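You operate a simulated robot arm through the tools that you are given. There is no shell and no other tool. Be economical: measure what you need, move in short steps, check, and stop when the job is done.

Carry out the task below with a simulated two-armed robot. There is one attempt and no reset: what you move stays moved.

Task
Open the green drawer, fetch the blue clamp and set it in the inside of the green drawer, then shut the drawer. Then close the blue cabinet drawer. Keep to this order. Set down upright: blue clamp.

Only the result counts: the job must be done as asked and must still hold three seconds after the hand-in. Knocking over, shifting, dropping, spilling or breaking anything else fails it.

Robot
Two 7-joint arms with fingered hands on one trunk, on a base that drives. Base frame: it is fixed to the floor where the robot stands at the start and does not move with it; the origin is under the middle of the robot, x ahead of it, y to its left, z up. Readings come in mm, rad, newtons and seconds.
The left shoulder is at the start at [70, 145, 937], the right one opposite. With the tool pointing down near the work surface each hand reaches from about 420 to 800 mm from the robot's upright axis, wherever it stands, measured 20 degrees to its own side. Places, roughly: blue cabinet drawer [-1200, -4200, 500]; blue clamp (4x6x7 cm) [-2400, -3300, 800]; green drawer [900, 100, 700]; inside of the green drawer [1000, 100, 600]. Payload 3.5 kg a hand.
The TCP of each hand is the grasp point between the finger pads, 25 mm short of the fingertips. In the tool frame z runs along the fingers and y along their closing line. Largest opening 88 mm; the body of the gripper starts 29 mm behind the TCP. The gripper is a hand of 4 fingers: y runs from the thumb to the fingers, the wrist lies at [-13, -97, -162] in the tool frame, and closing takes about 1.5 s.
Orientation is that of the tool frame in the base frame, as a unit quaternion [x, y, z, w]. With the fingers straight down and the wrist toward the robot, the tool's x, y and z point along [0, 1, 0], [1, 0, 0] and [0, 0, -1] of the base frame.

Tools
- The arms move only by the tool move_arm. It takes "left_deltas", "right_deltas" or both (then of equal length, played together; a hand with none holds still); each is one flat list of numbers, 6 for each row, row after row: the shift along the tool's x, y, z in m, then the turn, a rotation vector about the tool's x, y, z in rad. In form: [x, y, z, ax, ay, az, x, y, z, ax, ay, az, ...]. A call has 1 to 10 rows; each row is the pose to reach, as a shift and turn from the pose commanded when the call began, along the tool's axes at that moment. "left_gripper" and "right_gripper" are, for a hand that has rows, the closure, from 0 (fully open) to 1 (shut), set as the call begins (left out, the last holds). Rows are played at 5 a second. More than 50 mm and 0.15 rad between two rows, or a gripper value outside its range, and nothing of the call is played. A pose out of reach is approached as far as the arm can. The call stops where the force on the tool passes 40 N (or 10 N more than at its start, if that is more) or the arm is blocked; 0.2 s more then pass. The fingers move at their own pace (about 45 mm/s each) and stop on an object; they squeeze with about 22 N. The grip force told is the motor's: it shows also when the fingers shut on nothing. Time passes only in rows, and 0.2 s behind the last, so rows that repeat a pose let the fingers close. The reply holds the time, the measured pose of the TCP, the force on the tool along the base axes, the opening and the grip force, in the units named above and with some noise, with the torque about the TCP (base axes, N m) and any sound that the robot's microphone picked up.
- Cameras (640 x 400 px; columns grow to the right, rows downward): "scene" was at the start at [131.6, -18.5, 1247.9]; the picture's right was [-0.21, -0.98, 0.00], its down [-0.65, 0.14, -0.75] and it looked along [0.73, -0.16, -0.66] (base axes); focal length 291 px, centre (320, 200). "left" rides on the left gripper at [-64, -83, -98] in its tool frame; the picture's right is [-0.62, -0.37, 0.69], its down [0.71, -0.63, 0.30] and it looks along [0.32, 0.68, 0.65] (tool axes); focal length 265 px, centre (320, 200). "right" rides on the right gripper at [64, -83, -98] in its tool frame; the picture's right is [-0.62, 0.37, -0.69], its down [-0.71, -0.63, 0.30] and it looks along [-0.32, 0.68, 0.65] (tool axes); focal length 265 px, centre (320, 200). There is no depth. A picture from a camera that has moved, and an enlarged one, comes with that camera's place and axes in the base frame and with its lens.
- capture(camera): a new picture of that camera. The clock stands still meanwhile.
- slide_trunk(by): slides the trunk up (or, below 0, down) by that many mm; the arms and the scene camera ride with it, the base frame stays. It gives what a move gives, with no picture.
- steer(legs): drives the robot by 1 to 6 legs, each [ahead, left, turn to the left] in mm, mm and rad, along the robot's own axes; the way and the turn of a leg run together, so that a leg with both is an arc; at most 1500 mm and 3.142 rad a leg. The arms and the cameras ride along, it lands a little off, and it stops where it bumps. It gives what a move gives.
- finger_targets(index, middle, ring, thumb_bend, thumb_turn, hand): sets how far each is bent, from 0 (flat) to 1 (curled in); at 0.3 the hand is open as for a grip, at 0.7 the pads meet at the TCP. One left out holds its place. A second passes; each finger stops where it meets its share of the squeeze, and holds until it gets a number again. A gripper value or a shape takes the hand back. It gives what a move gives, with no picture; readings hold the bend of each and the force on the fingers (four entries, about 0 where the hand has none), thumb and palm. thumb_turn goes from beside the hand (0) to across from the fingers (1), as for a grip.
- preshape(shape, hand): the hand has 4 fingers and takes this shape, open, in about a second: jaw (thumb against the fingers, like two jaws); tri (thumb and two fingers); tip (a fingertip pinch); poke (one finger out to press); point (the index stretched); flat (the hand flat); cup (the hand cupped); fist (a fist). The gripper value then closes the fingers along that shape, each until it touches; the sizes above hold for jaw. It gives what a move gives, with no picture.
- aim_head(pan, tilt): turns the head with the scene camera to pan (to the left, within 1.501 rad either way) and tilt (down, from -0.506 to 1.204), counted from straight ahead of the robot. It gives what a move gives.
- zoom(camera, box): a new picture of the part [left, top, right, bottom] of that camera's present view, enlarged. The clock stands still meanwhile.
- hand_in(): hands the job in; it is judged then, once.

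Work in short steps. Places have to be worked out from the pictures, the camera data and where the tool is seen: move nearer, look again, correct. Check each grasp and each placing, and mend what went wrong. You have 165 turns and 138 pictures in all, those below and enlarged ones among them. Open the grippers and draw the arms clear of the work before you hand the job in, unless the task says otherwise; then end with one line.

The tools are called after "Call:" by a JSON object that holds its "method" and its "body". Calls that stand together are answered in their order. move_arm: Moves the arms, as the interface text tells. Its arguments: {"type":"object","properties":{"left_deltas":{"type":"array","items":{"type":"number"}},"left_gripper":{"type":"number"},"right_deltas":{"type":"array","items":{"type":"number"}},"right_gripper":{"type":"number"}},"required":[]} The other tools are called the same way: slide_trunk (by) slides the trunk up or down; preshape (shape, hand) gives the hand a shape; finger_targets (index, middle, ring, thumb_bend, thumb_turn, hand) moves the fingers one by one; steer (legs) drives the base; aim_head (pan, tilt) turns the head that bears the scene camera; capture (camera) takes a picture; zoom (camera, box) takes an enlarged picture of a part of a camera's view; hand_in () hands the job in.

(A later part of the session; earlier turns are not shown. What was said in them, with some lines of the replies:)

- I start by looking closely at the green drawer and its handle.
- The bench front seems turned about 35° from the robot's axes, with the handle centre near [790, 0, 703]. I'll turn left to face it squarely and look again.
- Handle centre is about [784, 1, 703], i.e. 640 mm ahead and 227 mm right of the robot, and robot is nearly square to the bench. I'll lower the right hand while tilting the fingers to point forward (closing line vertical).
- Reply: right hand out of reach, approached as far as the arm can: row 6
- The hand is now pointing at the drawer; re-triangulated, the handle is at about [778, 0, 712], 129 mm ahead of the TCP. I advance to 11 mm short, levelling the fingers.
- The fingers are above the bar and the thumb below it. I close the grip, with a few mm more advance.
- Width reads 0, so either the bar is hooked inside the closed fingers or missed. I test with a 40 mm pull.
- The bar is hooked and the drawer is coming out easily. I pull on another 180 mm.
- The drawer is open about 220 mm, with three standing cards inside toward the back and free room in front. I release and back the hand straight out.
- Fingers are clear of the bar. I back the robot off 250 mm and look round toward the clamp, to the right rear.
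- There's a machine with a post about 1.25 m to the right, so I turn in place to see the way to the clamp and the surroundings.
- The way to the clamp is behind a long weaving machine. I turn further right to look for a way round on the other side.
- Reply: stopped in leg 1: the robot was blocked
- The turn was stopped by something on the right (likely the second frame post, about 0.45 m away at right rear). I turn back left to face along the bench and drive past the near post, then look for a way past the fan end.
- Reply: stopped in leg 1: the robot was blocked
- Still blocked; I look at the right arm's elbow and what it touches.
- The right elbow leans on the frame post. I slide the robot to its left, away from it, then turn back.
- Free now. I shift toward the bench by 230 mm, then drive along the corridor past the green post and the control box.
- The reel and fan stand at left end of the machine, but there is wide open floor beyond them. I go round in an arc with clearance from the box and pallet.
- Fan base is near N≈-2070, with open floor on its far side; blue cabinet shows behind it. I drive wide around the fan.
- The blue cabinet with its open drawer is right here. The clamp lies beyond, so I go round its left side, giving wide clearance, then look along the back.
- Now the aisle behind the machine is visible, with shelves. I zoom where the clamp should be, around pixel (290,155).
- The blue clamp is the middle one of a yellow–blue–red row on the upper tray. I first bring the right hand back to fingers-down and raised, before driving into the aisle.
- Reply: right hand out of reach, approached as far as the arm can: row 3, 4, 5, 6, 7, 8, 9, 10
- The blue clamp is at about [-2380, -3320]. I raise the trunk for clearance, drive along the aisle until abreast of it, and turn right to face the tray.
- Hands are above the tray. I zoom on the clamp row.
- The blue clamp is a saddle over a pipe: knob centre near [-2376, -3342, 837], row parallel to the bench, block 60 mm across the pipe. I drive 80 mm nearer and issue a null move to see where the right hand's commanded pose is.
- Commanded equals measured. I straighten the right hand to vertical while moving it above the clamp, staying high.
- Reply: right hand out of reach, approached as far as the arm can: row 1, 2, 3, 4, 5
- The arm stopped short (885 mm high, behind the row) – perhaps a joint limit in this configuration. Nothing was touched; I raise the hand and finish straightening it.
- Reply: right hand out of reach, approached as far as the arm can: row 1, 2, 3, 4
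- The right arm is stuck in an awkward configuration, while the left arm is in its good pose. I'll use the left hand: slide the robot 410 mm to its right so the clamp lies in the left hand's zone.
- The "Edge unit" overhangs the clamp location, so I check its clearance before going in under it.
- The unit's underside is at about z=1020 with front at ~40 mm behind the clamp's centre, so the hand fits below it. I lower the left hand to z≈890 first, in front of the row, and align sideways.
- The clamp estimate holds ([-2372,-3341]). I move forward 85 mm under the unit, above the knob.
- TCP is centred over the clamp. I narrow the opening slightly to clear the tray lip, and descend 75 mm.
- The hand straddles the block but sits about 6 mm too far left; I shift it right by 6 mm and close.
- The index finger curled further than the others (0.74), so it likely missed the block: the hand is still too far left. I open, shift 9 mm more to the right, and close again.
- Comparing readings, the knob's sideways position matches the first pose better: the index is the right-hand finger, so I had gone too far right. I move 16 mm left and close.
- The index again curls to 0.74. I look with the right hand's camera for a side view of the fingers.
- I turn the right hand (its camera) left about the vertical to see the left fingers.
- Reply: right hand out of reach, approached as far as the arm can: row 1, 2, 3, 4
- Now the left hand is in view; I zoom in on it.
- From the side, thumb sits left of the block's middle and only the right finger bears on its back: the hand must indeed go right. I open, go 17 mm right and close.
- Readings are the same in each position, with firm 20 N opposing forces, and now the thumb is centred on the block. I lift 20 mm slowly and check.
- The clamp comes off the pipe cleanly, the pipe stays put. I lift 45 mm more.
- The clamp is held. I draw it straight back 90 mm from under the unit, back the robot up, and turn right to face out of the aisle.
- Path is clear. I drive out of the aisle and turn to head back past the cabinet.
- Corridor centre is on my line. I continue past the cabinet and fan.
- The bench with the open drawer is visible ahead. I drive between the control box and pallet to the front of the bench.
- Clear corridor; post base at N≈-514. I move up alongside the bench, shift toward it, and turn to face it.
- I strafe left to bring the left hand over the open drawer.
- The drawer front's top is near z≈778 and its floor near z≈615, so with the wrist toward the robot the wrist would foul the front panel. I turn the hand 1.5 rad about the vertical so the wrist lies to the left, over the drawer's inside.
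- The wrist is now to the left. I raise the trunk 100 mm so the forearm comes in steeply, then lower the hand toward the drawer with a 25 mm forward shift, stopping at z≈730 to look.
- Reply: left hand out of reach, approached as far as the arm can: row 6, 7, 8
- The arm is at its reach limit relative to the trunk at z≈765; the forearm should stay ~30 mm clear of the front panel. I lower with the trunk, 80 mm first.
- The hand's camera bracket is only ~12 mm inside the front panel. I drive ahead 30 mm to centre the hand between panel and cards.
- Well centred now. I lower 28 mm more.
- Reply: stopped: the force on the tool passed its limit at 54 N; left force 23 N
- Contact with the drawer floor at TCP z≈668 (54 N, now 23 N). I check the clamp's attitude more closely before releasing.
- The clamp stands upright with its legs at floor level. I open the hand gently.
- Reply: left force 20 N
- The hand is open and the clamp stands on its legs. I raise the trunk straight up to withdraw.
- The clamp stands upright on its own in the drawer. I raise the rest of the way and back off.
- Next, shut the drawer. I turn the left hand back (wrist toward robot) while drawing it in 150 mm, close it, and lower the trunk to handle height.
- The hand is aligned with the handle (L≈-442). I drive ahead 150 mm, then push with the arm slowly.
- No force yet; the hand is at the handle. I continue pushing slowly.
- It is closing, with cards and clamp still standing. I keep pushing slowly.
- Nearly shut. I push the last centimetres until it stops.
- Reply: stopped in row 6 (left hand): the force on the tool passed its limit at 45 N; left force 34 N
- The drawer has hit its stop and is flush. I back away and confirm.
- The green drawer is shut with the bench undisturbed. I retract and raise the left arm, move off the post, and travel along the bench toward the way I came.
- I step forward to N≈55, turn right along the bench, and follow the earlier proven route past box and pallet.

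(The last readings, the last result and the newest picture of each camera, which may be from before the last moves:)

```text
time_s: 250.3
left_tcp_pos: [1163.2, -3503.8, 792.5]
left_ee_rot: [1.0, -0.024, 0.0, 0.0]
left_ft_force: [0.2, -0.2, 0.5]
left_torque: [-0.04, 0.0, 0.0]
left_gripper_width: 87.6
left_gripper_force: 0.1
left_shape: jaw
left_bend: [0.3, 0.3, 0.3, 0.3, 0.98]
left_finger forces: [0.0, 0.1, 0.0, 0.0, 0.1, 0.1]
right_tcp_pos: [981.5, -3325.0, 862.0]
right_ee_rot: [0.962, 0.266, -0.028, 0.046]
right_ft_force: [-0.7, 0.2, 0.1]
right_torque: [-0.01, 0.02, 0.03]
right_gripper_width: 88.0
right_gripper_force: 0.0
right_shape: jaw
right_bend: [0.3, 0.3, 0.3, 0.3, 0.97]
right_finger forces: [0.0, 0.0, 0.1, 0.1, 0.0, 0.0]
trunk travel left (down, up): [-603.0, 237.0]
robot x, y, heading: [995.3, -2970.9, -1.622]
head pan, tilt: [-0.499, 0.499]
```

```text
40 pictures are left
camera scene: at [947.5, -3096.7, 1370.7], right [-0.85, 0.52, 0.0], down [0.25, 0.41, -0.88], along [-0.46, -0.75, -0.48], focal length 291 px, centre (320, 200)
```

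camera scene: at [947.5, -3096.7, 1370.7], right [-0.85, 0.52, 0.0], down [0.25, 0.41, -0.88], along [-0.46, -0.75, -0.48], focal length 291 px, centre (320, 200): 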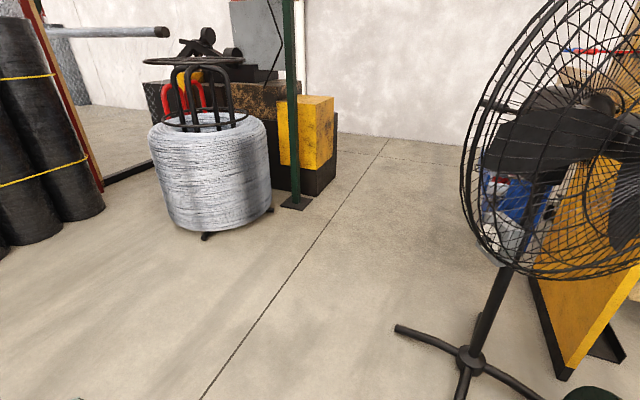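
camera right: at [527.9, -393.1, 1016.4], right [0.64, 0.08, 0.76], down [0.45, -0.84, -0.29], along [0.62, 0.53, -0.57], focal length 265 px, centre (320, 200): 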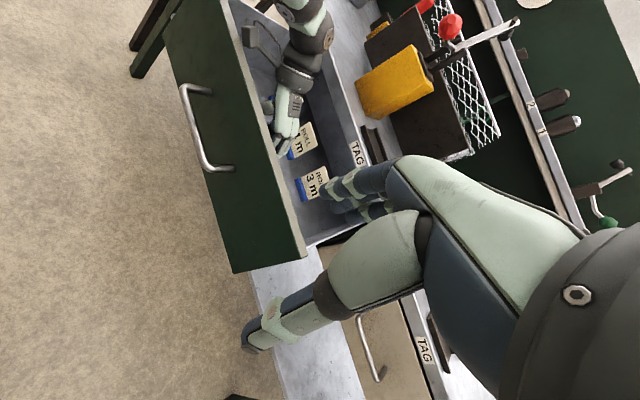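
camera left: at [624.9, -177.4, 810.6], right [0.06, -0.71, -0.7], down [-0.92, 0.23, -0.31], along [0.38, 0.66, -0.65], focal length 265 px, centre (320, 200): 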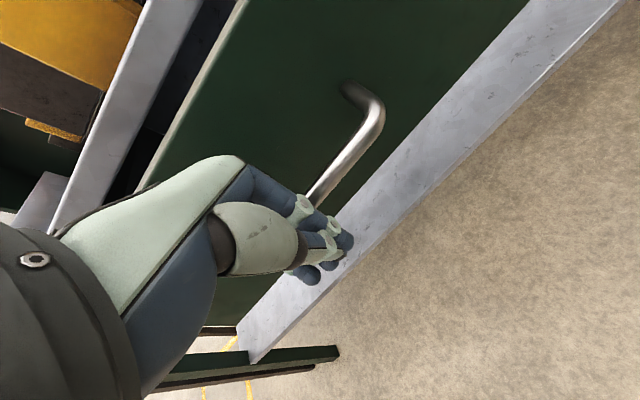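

I continue around the fan as before and then turn to face the blue cabinet's drawer front.

Call:
{"method": "steer", "body": {"legs": [[0, 0, -0.124], [830, 0, 0], [0, 0, -0.778], [1500, 0, 0], [150, 0, 0], [0, 0, -1.57]]}}

Call:
{"method": "aim_head", "body": {"pan": 0.15, "tilt": 0.75}}

Call:
{"method": "capture", "body": {"camera": "scene"}}

Call:
{"method": "capture", "body": {"camera": "left"}}

```text
time_s: 269.4
left_tcp_pos: [-969.7, -4474.6, 792.9]
left_ee_rot: [-0.306, 0.952, -0.001, 0.001]
left_ft_force: [0.7, 0.0, -0.3]
left_torque: [0.01, 0.03, -0.01]
left_gripper_width: 87.5
left_gripper_force: 0.0
left_shape: jaw
left_bend: [0.3, 0.3, 0.3, 0.3, 0.98]
left_finger forces: [0.1, 0.0, 0.0, 0.1, 0.0, 0.0]
right_tcp_pos: [-713.2, -4502.4, 861.3]
right_ee_rot: [-0.568, 0.821, 0.052, 0.012]
right_ft_force: [0.0, -0.6, -0.5]
right_torque: [-0.04, -0.01, -0.04]
right_gripper_width: 88.0
right_gripper_force: 0.1
right_shape: jaw
right_bend: [0.3, 0.3, 0.3, 0.3, 0.97]
right_finger forces: [0.0, 0.0, 0.0, 0.0, 0.0, 0.0]
trunk travel left (down, up): [-603.0, 237.0]
robot x, y, heading: [-505.8, -4792.5, 2.193]
head pan, tilt: [-0.499, 0.499]
```

```text
time_s: 270.4
left_tcp_pos: [-968.1, -4474.0, 793.1]
left_ee_rot: [-0.306, 0.952, -0.001, 0.001]
left_ft_force: [0.0, 0.3, 0.2]
left_torque: [0.03, -0.01, 0.01]
left_gripper_width: 87.9
left_gripper_force: 0.1
left_shape: jaw
left_bend: [0.3, 0.3, 0.3, 0.3, 0.98]
left_finger forces: [0.0, 0.0, 0.1, 0.2, 0.1, 0.1]
right_tcp_pos: [-713.4, -4502.2, 861.5]
right_ee_rot: [-0.567, 0.822, 0.053, 0.01]
right_ft_force: [0.4, -0.1, 0.6]
right_torque: [-0.04, -0.01, 0.0]
right_gripper_width: 88.1
right_gripper_force: 0.0
right_shape: jaw
right_bend: [0.3, 0.3, 0.3, 0.3, 0.97]
right_finger forces: [0.0, 0.0, 0.0, 0.0, 0.0, 0.0]
trunk travel left (down, up): [-603.0, 237.0]
robot x, y, heading: [-507.9, -4792.8, 2.193]
head pan, tilt: [0.15, 0.75]
```

```text
39 pictures are left
camera scene: at [-593.4, -4693.4, 1348.8], right [0.72, 0.7, 0.0], down [0.47, -0.49, -0.73], along [-0.51, 0.53, -0.68], focal length 291 px, centre (320, 200)
```

scene: 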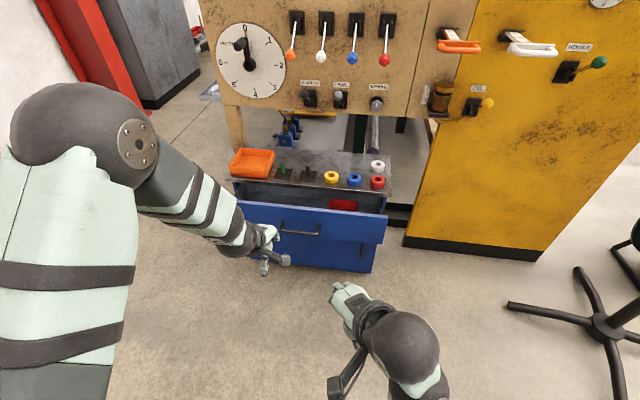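

```text
38 pictures are left
camera left: at [-868.7, -4506.4, 890.5], right [0.72, 0.06, -0.69], down [-0.21, -0.93, -0.3], along [-0.66, 0.37, -0.65], focal length 265 px, centre (320, 200)
```

left: 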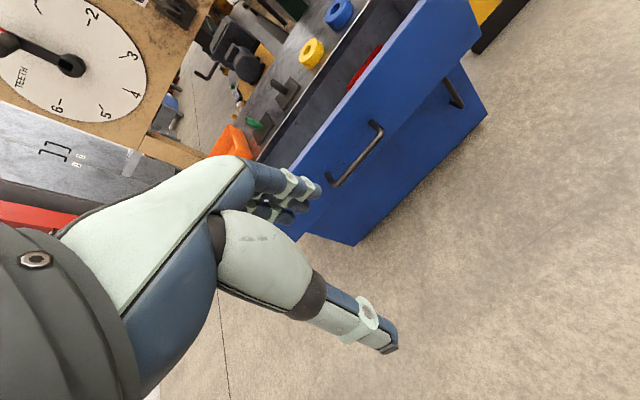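

The drawer handle is near [-1095, -4267, 587], almost straight ahead of the left hand. I close the hand, lower the trunk 200 mm to that height, align 16 mm right and drive 120 mm nearer.

Call:
{"method": "slide_trunk", "body": {"by": -200}}

Call:
{"method": "move_arm", "body": {"left_deltas": [-0.016, 0, 0, 0, 0, 0, -0.016, 0, 0, 0, 0, 0, -0.016, 0, 0, 0, 0, 0, -0.016, 0, 0, 0, 0, 0, -0.016, 0, 0, 0, 0, 0, -0.016, 0, 0, 0, 0, 0], "left_gripper": 1}}

Call:
{"method": "steer", "body": {"legs": [[120, 0, 0]]}}

Call:
{"method": "capture", "body": {"camera": "scene"}}

Call:
{"method": "capture", "body": {"camera": "left"}}

```text
time_s: 272.6
left_tcp_pos: [-967.9, -4475.0, 592.2]
left_ee_rot: [-0.306, 0.952, -0.001, 0.0]
left_ft_force: [0.8, -0.1, 0.3]
left_torque: [0.0, -0.01, 0.01]
left_gripper_width: 87.7
left_gripper_force: 0.0
left_shape: jaw
left_bend: [0.3, 0.3, 0.3, 0.3, 0.98]
left_finger forces: [0.0, 0.0, 0.0, 0.1, 0.0, 0.0]
right_tcp_pos: [-713.5, -4502.0, 662.4]
right_ee_rot: [-0.567, 0.822, 0.053, 0.011]
right_ft_force: [-0.1, -0.3, -0.8]
right_torque: [-0.01, -0.04, 0.02]
right_gripper_width: 87.7
right_gripper_force: 0.0
right_shape: jaw
right_bend: [0.3, 0.3, 0.3, 0.3, 0.97]
right_finger forces: [0.1, 0.0, 0.0, 0.1, 0.0, 0.0]
trunk travel left (down, up): [-403.0, 437.0]
robot x, y, heading: [-505.6, -4788.3, 2.192]
head pan, tilt: [0.15, 0.75]
```

```text
time_s: 274.0
left_tcp_pos: [-954.6, -4465.8, 592.8]
left_ee_rot: [-0.306, 0.952, -0.001, 0.0]
left_ft_force: [-1.0, -0.4, 0.8]
left_torque: [-0.02, -0.04, -0.01]
left_gripper_width: 0.2
left_gripper_force: 18.7
left_shape: jaw
left_bend: [0.7, 0.7, 0.7, 0.37, 1.0]
left_finger forces: [0.0, 0.0, 0.1, 0.0, 0.0, 0.0]
right_tcp_pos: [-715.3, -4503.0, 661.6]
right_ee_rot: [-0.567, 0.822, 0.053, 0.011]
right_ft_force: [-0.5, -0.6, -0.3]
right_torque: [-0.03, 0.02, -0.01]
right_gripper_width: 88.0
right_gripper_force: 0.1
right_shape: jaw
right_bend: [0.3, 0.3, 0.3, 0.3, 0.97]
right_finger forces: [0.0, 0.0, 0.0, 0.0, 0.1, 0.0]
trunk travel left (down, up): [-403.0, 437.0]
robot x, y, heading: [-508.0, -4795.8, 2.192]
head pan, tilt: [0.15, 0.75]
```

```text
time_s: 275.2
left_tcp_pos: [-1025.1, -4373.4, 592.4]
left_ee_rot: [-0.307, 0.952, 0.0, 0.0]
left_ft_force: [0.7, -0.2, -0.2]
left_torque: [0.0, 0.02, 0.0]
left_gripper_width: 0.3
left_gripper_force: 21.9
left_shape: jaw
left_bend: [0.7, 0.7, 0.7, 0.38, 1.0]
left_finger forces: [0.0, 0.0, 0.1, 0.1, 0.1, 0.1]
right_tcp_pos: [-782.2, -4408.9, 662.4]
right_ee_rot: [-0.569, 0.821, 0.053, 0.01]
right_ft_force: [1.0, 0.5, 0.0]
right_torque: [0.01, -0.01, 0.01]
right_gripper_width: 87.9
right_gripper_force: 0.0
right_shape: jaw
right_bend: [0.3, 0.3, 0.3, 0.3, 0.97]
right_finger forces: [0.0, 0.1, 0.0, 0.1, 0.0, 0.0]
trunk travel left (down, up): [-403.0, 437.0]
robot x, y, heading: [-576.7, -4698.8, 2.194]
head pan, tilt: [0.15, 0.75]
```

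```text
37 pictures are left
camera scene: at [-662.5, -4598.1, 1148.6], right [0.72, 0.7, 0.0], down [0.48, -0.49, -0.73], along [-0.51, 0.52, -0.68], focal length 291 px, centre (320, 200)
```

scene: 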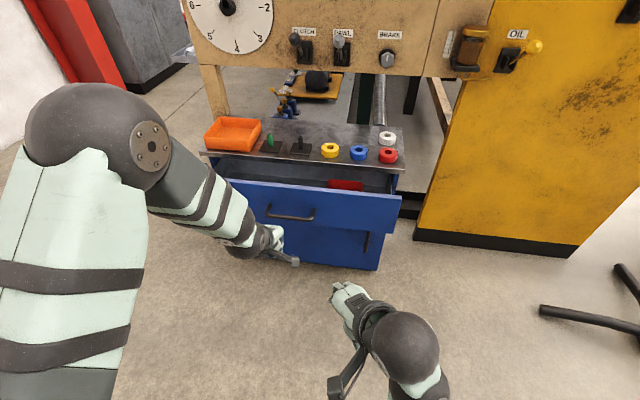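

```text
36 pictures are left
camera left: at [-924.6, -4403.6, 690.8], right [0.72, 0.06, -0.69], down [-0.21, -0.93, -0.3], along [-0.66, 0.36, -0.66], focal length 265 px, centre (320, 200)
```

left: 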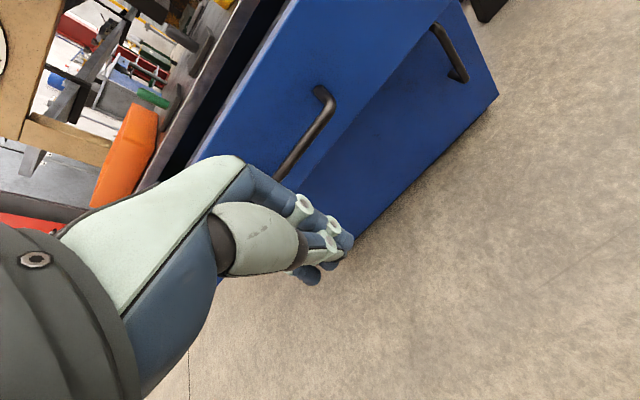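

Re-triangulated, the handle is lower and farther: centre near N≈-3397, L≈-2742, z≈498. I lower the trunk 92 mm more, shift 30 mm left and go ahead 90 mm.

Call:
{"method": "slide_trunk", "body": {"by": -90}}

Call:
{"method": "move_arm", "body": {"left_deltas": [0.03, 0, 0, 0, 0, 0]}}

Call:
{"method": "steer", "body": {"legs": [[90, 0, 0]]}}

Call:
{"method": "capture", "body": {"camera": "scene"}}

Call:
{"method": "capture", "body": {"camera": "left"}}

```text
time_s: 276.4
left_tcp_pos: [-1025.2, -4373.4, 502.7]
left_ee_rot: [-0.307, 0.952, 0.0, 0.0]
left_ft_force: [0.6, -0.7, 0.1]
left_torque: [-0.03, 0.04, -0.01]
left_gripper_width: 0.0
left_gripper_force: 21.9
left_shape: jaw
left_bend: [0.7, 0.7, 0.7, 0.38, 1.0]
left_finger forces: [0.0, 0.0, 0.1, 0.0, 0.1, 0.0]
right_tcp_pos: [-782.9, -4408.5, 572.4]
right_ee_rot: [-0.569, 0.82, 0.053, 0.012]
right_ft_force: [0.1, 0.0, 1.2]
right_torque: [-0.02, 0.0, 0.05]
right_gripper_width: 87.9
right_gripper_force: 0.0
right_shape: jaw
right_bend: [0.3, 0.3, 0.3, 0.3, 0.97]
right_finger forces: [0.0, 0.0, 0.0, 0.0, 0.0, 0.0]
trunk travel left (down, up): [-313.0, 527.0]
robot x, y, heading: [-574.5, -4696.9, 2.192]
head pan, tilt: [0.15, 0.75]
```

```text
time_s: 276.9
left_tcp_pos: [-1048.2, -4392.1, 503.9]
left_ee_rot: [-0.308, 0.951, -0.001, 0.0]
left_ft_force: [-1.1, 0.5, 0.6]
left_torque: [-0.02, 0.01, -0.05]
left_gripper_width: 0.1
left_gripper_force: 21.9
left_shape: jaw
left_bend: [0.7, 0.7, 0.7, 0.38, 1.0]
left_finger forces: [0.0, 0.0, 0.0, 0.1, 0.0, 0.1]
right_tcp_pos: [-782.2, -4408.4, 571.9]
right_ee_rot: [-0.568, 0.821, 0.053, 0.01]
right_ft_force: [0.5, -0.7, -0.5]
right_torque: [-0.01, 0.0, 0.0]
right_gripper_width: 87.8
right_gripper_force: 0.1
right_shape: jaw
right_bend: [0.3, 0.3, 0.3, 0.3, 0.97]
right_finger forces: [0.0, 0.1, 0.0, 0.0, 0.1, 0.0]
trunk travel left (down, up): [-313.0, 527.0]
robot x, y, heading: [-572.6, -4696.9, 2.195]
head pan, tilt: [0.15, 0.75]
```

```text
time_s: 278.0
left_tcp_pos: [-1101.8, -4317.8, 503.2]
left_ee_rot: [-0.308, 0.951, 0.0, 0.001]
left_ft_force: [0.9, 0.1, 0.0]
left_torque: [0.01, -0.02, 0.0]
left_gripper_width: 0.0
left_gripper_force: 22.1
left_shape: jaw
left_bend: [0.7, 0.7, 0.7, 0.38, 1.0]
left_finger forces: [0.0, 0.0, 0.1, 0.0, 0.0, 0.0]
right_tcp_pos: [-836.8, -4334.7, 572.1]
right_ee_rot: [-0.569, 0.821, 0.053, 0.01]
right_ft_force: [0.0, -0.4, -0.1]
right_torque: [0.02, -0.02, -0.01]
right_gripper_width: 87.9
right_gripper_force: 0.1
right_shape: jaw
right_bend: [0.3, 0.3, 0.3, 0.3, 0.97]
right_finger forces: [0.0, 0.0, 0.0, 0.1, 0.0, 0.0]
trunk travel left (down, up): [-313.0, 527.0]
robot x, y, heading: [-627.9, -4624.1, 2.195]
head pan, tilt: [0.15, 0.75]
```

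```text
35 pictures are left
camera scene: at [-715.6, -4524.1, 1058.6], right [0.72, 0.7, 0.0], down [0.48, -0.49, -0.73], along [-0.51, 0.52, -0.68], focal length 291 px, centre (320, 200)
```

scene: 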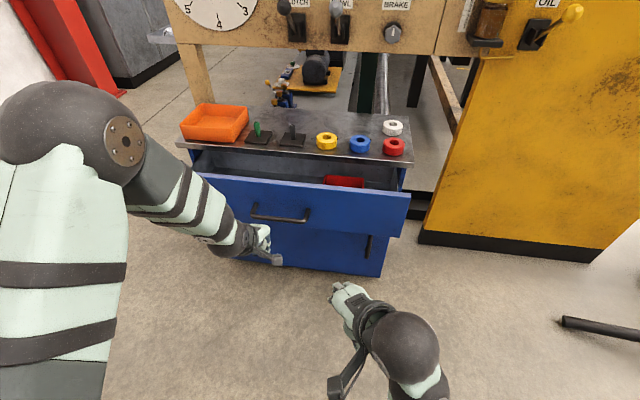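

```text
34 pictures are left
camera left: at [-1001.9, -4348.5, 600.7], right [0.72, 0.06, -0.69], down [-0.21, -0.93, -0.3], along [-0.66, 0.36, -0.66], focal length 265 px, centre (320, 200)
```

left: 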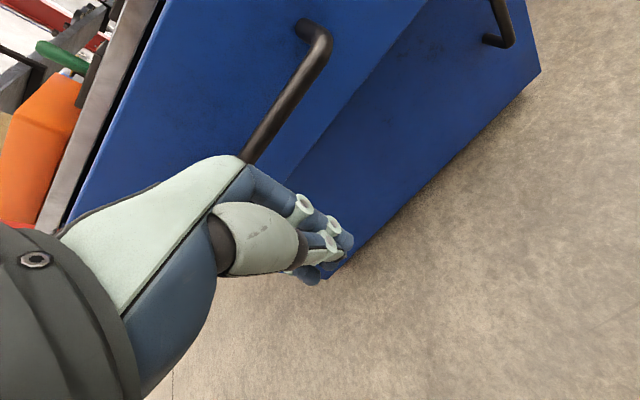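

The projection confirms the handle location. I push ahead slowly with the arm.

Call:
{"method": "move_arm", "body": {"left_deltas": [0, 0.014, 0, 0, 0, 0, 0, 0.028, 0, 0, 0, 0, 0, 0.042, 0, 0, 0, 0, 0, 0.056, 0, 0, 0, 0, 0, 0.07, 0, 0, 0, 0, 0, 0.084, 0, 0, 0, 0, 0, 0.098, 0, 0, 0, 0, 0, 0.112, 0, 0, 0, 0, 0, 0.126, 0, 0, 0, 0, 0, 0.14, 0, 0, 0, 0]}}

Call:
{"method": "capture", "body": {"camera": "scene"}}

```text
time_s: 280.2
left_tcp_pos: [-1183.7, -4203.9, 504.1]
left_ee_rot: [-0.307, 0.952, -0.001, 0.0]
left_ft_force: [-0.7, -0.8, 0.1]
left_torque: [0.01, -0.01, 0.01]
left_gripper_width: 0.0
left_gripper_force: 21.7
left_shape: jaw
left_bend: [0.7, 0.7, 0.7, 0.38, 1.0]
left_finger forces: [0.0, 0.1, 0.1, 0.0, 0.0, 0.0]
right_tcp_pos: [-835.7, -4334.1, 571.5]
right_ee_rot: [-0.569, 0.821, 0.054, 0.011]
right_ft_force: [0.6, 0.7, -0.4]
right_torque: [0.01, -0.02, -0.01]
right_gripper_width: 87.6
right_gripper_force: 0.1
right_shape: jaw
right_bend: [0.3, 0.3, 0.3, 0.3, 0.97]
right_finger forces: [0.0, 0.1, 0.0, 0.1, 0.1, 0.0]
trunk travel left (down, up): [-313.0, 527.0]
robot x, y, heading: [-625.8, -4624.2, 2.194]
head pan, tilt: [0.15, 0.75]
```

```text
33 pictures are left
camera scene: at [-715.2, -4524.6, 1058.7], right [0.72, 0.7, 0.0], down [0.48, -0.49, -0.73], along [-0.51, 0.52, -0.68], focal length 291 px, centre (320, 200)
```

scene: 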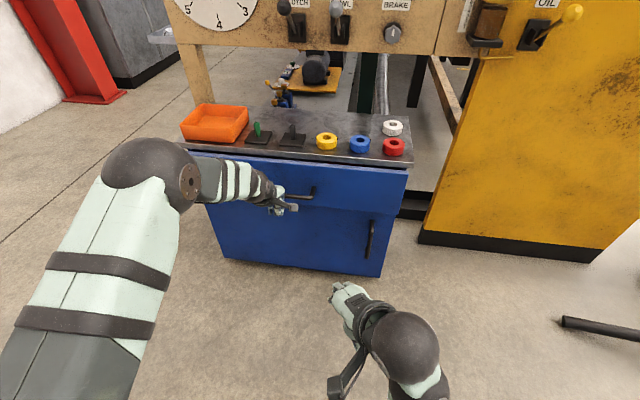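

Drawer looks nearly or fully shut, with no stop force yet. I push on a little until it stops.

Call:
{"method": "move_arm", "body": {"left_deltas": [0, 0.008, 0, 0, 0, 0, 0, 0.016, 0, 0, 0, 0, 0, 0.024, 0, 0, 0, 0, 0, 0.032, 0, 0, 0, 0, 0, 0.04, 0, 0, 0, 0, 0, 0.048, 0, 0, 0, 0, 0, 0.056, 0, 0, 0, 0]}}

Call:
{"method": "zoom", "body": {"camera": "scene", "box": [160, 90, 440, 280]}}

```text
time_s: 281.5
left_tcp_pos: [-1206.5, -4176.2, 503.8]
left_ee_rot: [-0.308, 0.951, -0.006, 0.002]
left_ft_force: [16.4, -19.2, 12.8]
left_torque: [0.56, 0.59, 0.2]
left_gripper_width: 0.0
left_gripper_force: 22.2
left_shape: jaw
left_bend: [0.7, 0.7, 0.7, 0.41, 1.0]
left_finger forces: [0.0, 26.0, 0.9, 0.0, 0.0, 0.0]
right_tcp_pos: [-833.7, -4337.4, 575.2]
right_ee_rot: [-0.569, 0.82, 0.055, 0.01]
right_ft_force: [-0.1, 0.3, 0.7]
right_torque: [0.01, -0.02, 0.02]
right_gripper_width: 87.8
right_gripper_force: 0.1
right_shape: jaw
right_bend: [0.3, 0.3, 0.3, 0.3, 0.97]
right_finger forces: [0.0, 0.0, 0.0, 0.0, 0.1, 0.0]
trunk travel left (down, up): [-313.0, 527.0]
robot x, y, heading: [-626.1, -4621.7, 2.196]
head pan, tilt: [0.15, 0.75]
stopped in row 6 (left hand): the force on the tool passed its limit at 43 N (the readings are from after the stop); the commanded pose is now the measured one
```

```text
2.11 times, centred on (300, 185) of scene
camera zoom: at [-711.4, -4528.7, 1059.6], right [0.71, 0.7, 0.0], down [0.47, -0.48, -0.73], along [-0.51, 0.52, -0.68], focal length 612 px, centre (362, 232)
```

zoom: 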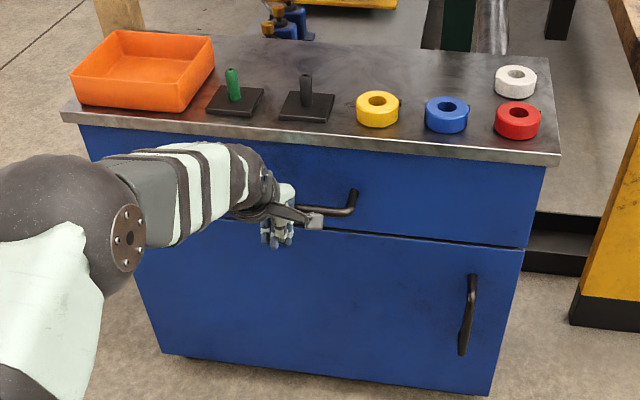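

The drawer has met its stop at 43 N and is flush. I back off, open the gripper, and check.

Call:
{"method": "steer", "body": {"legs": [[-250, 0, 0]]}}

Call:
{"method": "move_arm", "body": {"left_deltas": [0, -0.03, 0, 0, 0, 0, 0, -0.06, 0, 0, 0, 0, 0, -0.09, 0, 0, 0, 0, 0, -0.12, 0, 0, 0, 0, 0, -0.12, 0, 0, 0, 0, 0, -0.12, 0, 0, 0, 0, 0, -0.12, 0, 0, 0, 0], "left_gripper": 0}}

Call:
{"method": "capture", "body": {"camera": "scene"}}

```text
time_s: 283.4
left_tcp_pos: [-1060.8, -4380.9, 499.0]
left_ee_rot: [-0.309, 0.951, -0.006, 0.004]
left_ft_force: [0.4, 0.5, -0.2]
left_torque: [-0.03, 0.0, -0.01]
left_gripper_width: 0.3
left_gripper_force: 22.0
left_shape: jaw
left_bend: [0.7, 0.7, 0.7, 0.42, 1.0]
left_finger forces: [0.0, 0.0, 0.0, 0.0, 0.1, 0.0]
right_tcp_pos: [-689.0, -4540.8, 572.3]
right_ee_rot: [-0.57, 0.82, 0.053, 0.011]
right_ft_force: [-1.1, 0.2, -0.1]
right_torque: [-0.03, 0.03, 0.05]
right_gripper_width: 87.9
right_gripper_force: 0.1
right_shape: jaw
right_bend: [0.3, 0.3, 0.3, 0.3, 0.97]
right_finger forces: [0.0, 0.1, 0.0, 0.1, 0.0, 0.1]
trunk travel left (down, up): [-313.0, 527.0]
robot x, y, heading: [-480.2, -4825.6, 2.198]
head pan, tilt: [0.15, 0.75]
```

```text
time_s: 284.9
left_tcp_pos: [-989.8, -4474.7, 503.9]
left_ee_rot: [-0.309, 0.951, -0.006, 0.003]
left_ft_force: [0.0, -0.6, -1.0]
left_torque: [0.0, 0.0, 0.02]
left_gripper_width: 87.6
left_gripper_force: 0.1
left_shape: jaw
left_bend: [0.3, 0.3, 0.3, 0.3, 0.98]
left_finger forces: [0.1, 0.0, 0.0, 0.0, 0.0, 0.0]
right_tcp_pos: [-688.2, -4541.2, 572.4]
right_ee_rot: [-0.57, 0.82, 0.053, 0.011]
right_ft_force: [0.6, -0.4, -0.3]
right_torque: [-0.01, 0.01, 0.01]
right_gripper_width: 87.8
right_gripper_force: 0.1
right_shape: jaw
right_bend: [0.3, 0.3, 0.3, 0.3, 0.97]
right_finger forces: [0.0, 0.1, 0.0, 0.0, 0.0, 0.0]
trunk travel left (down, up): [-313.0, 527.0]
robot x, y, heading: [-474.7, -4830.6, 2.201]
head pan, tilt: [0.15, 0.75]
```

```text
31 pictures are left
camera scene: at [-566.9, -4730.7, 1058.7], right [0.71, 0.7, 0.0], down [0.48, -0.49, -0.73], along [-0.51, 0.52, -0.68], focal length 291 px, centre (320, 200)
```

scene: 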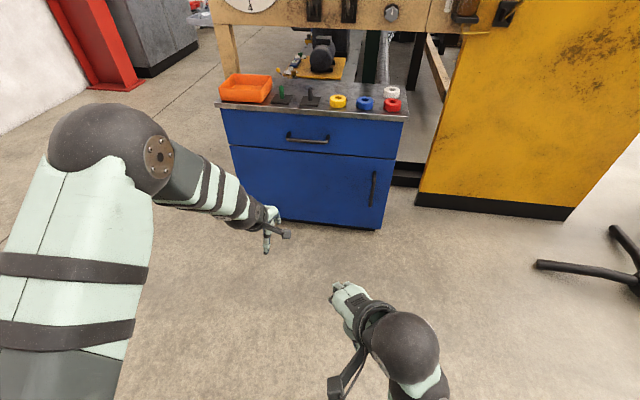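

The blue drawer is closed, nothing on the cabinet has moved, and both hands are open and clear. I hand in.

Call:
{"method": "hand_in", "body": {}}

```text
The job is handed in.
```

I opened the green drawer, set the blue clamp upright inside it, shut it, and then closed the blue cabinet drawer, in that order. The job is handed in.
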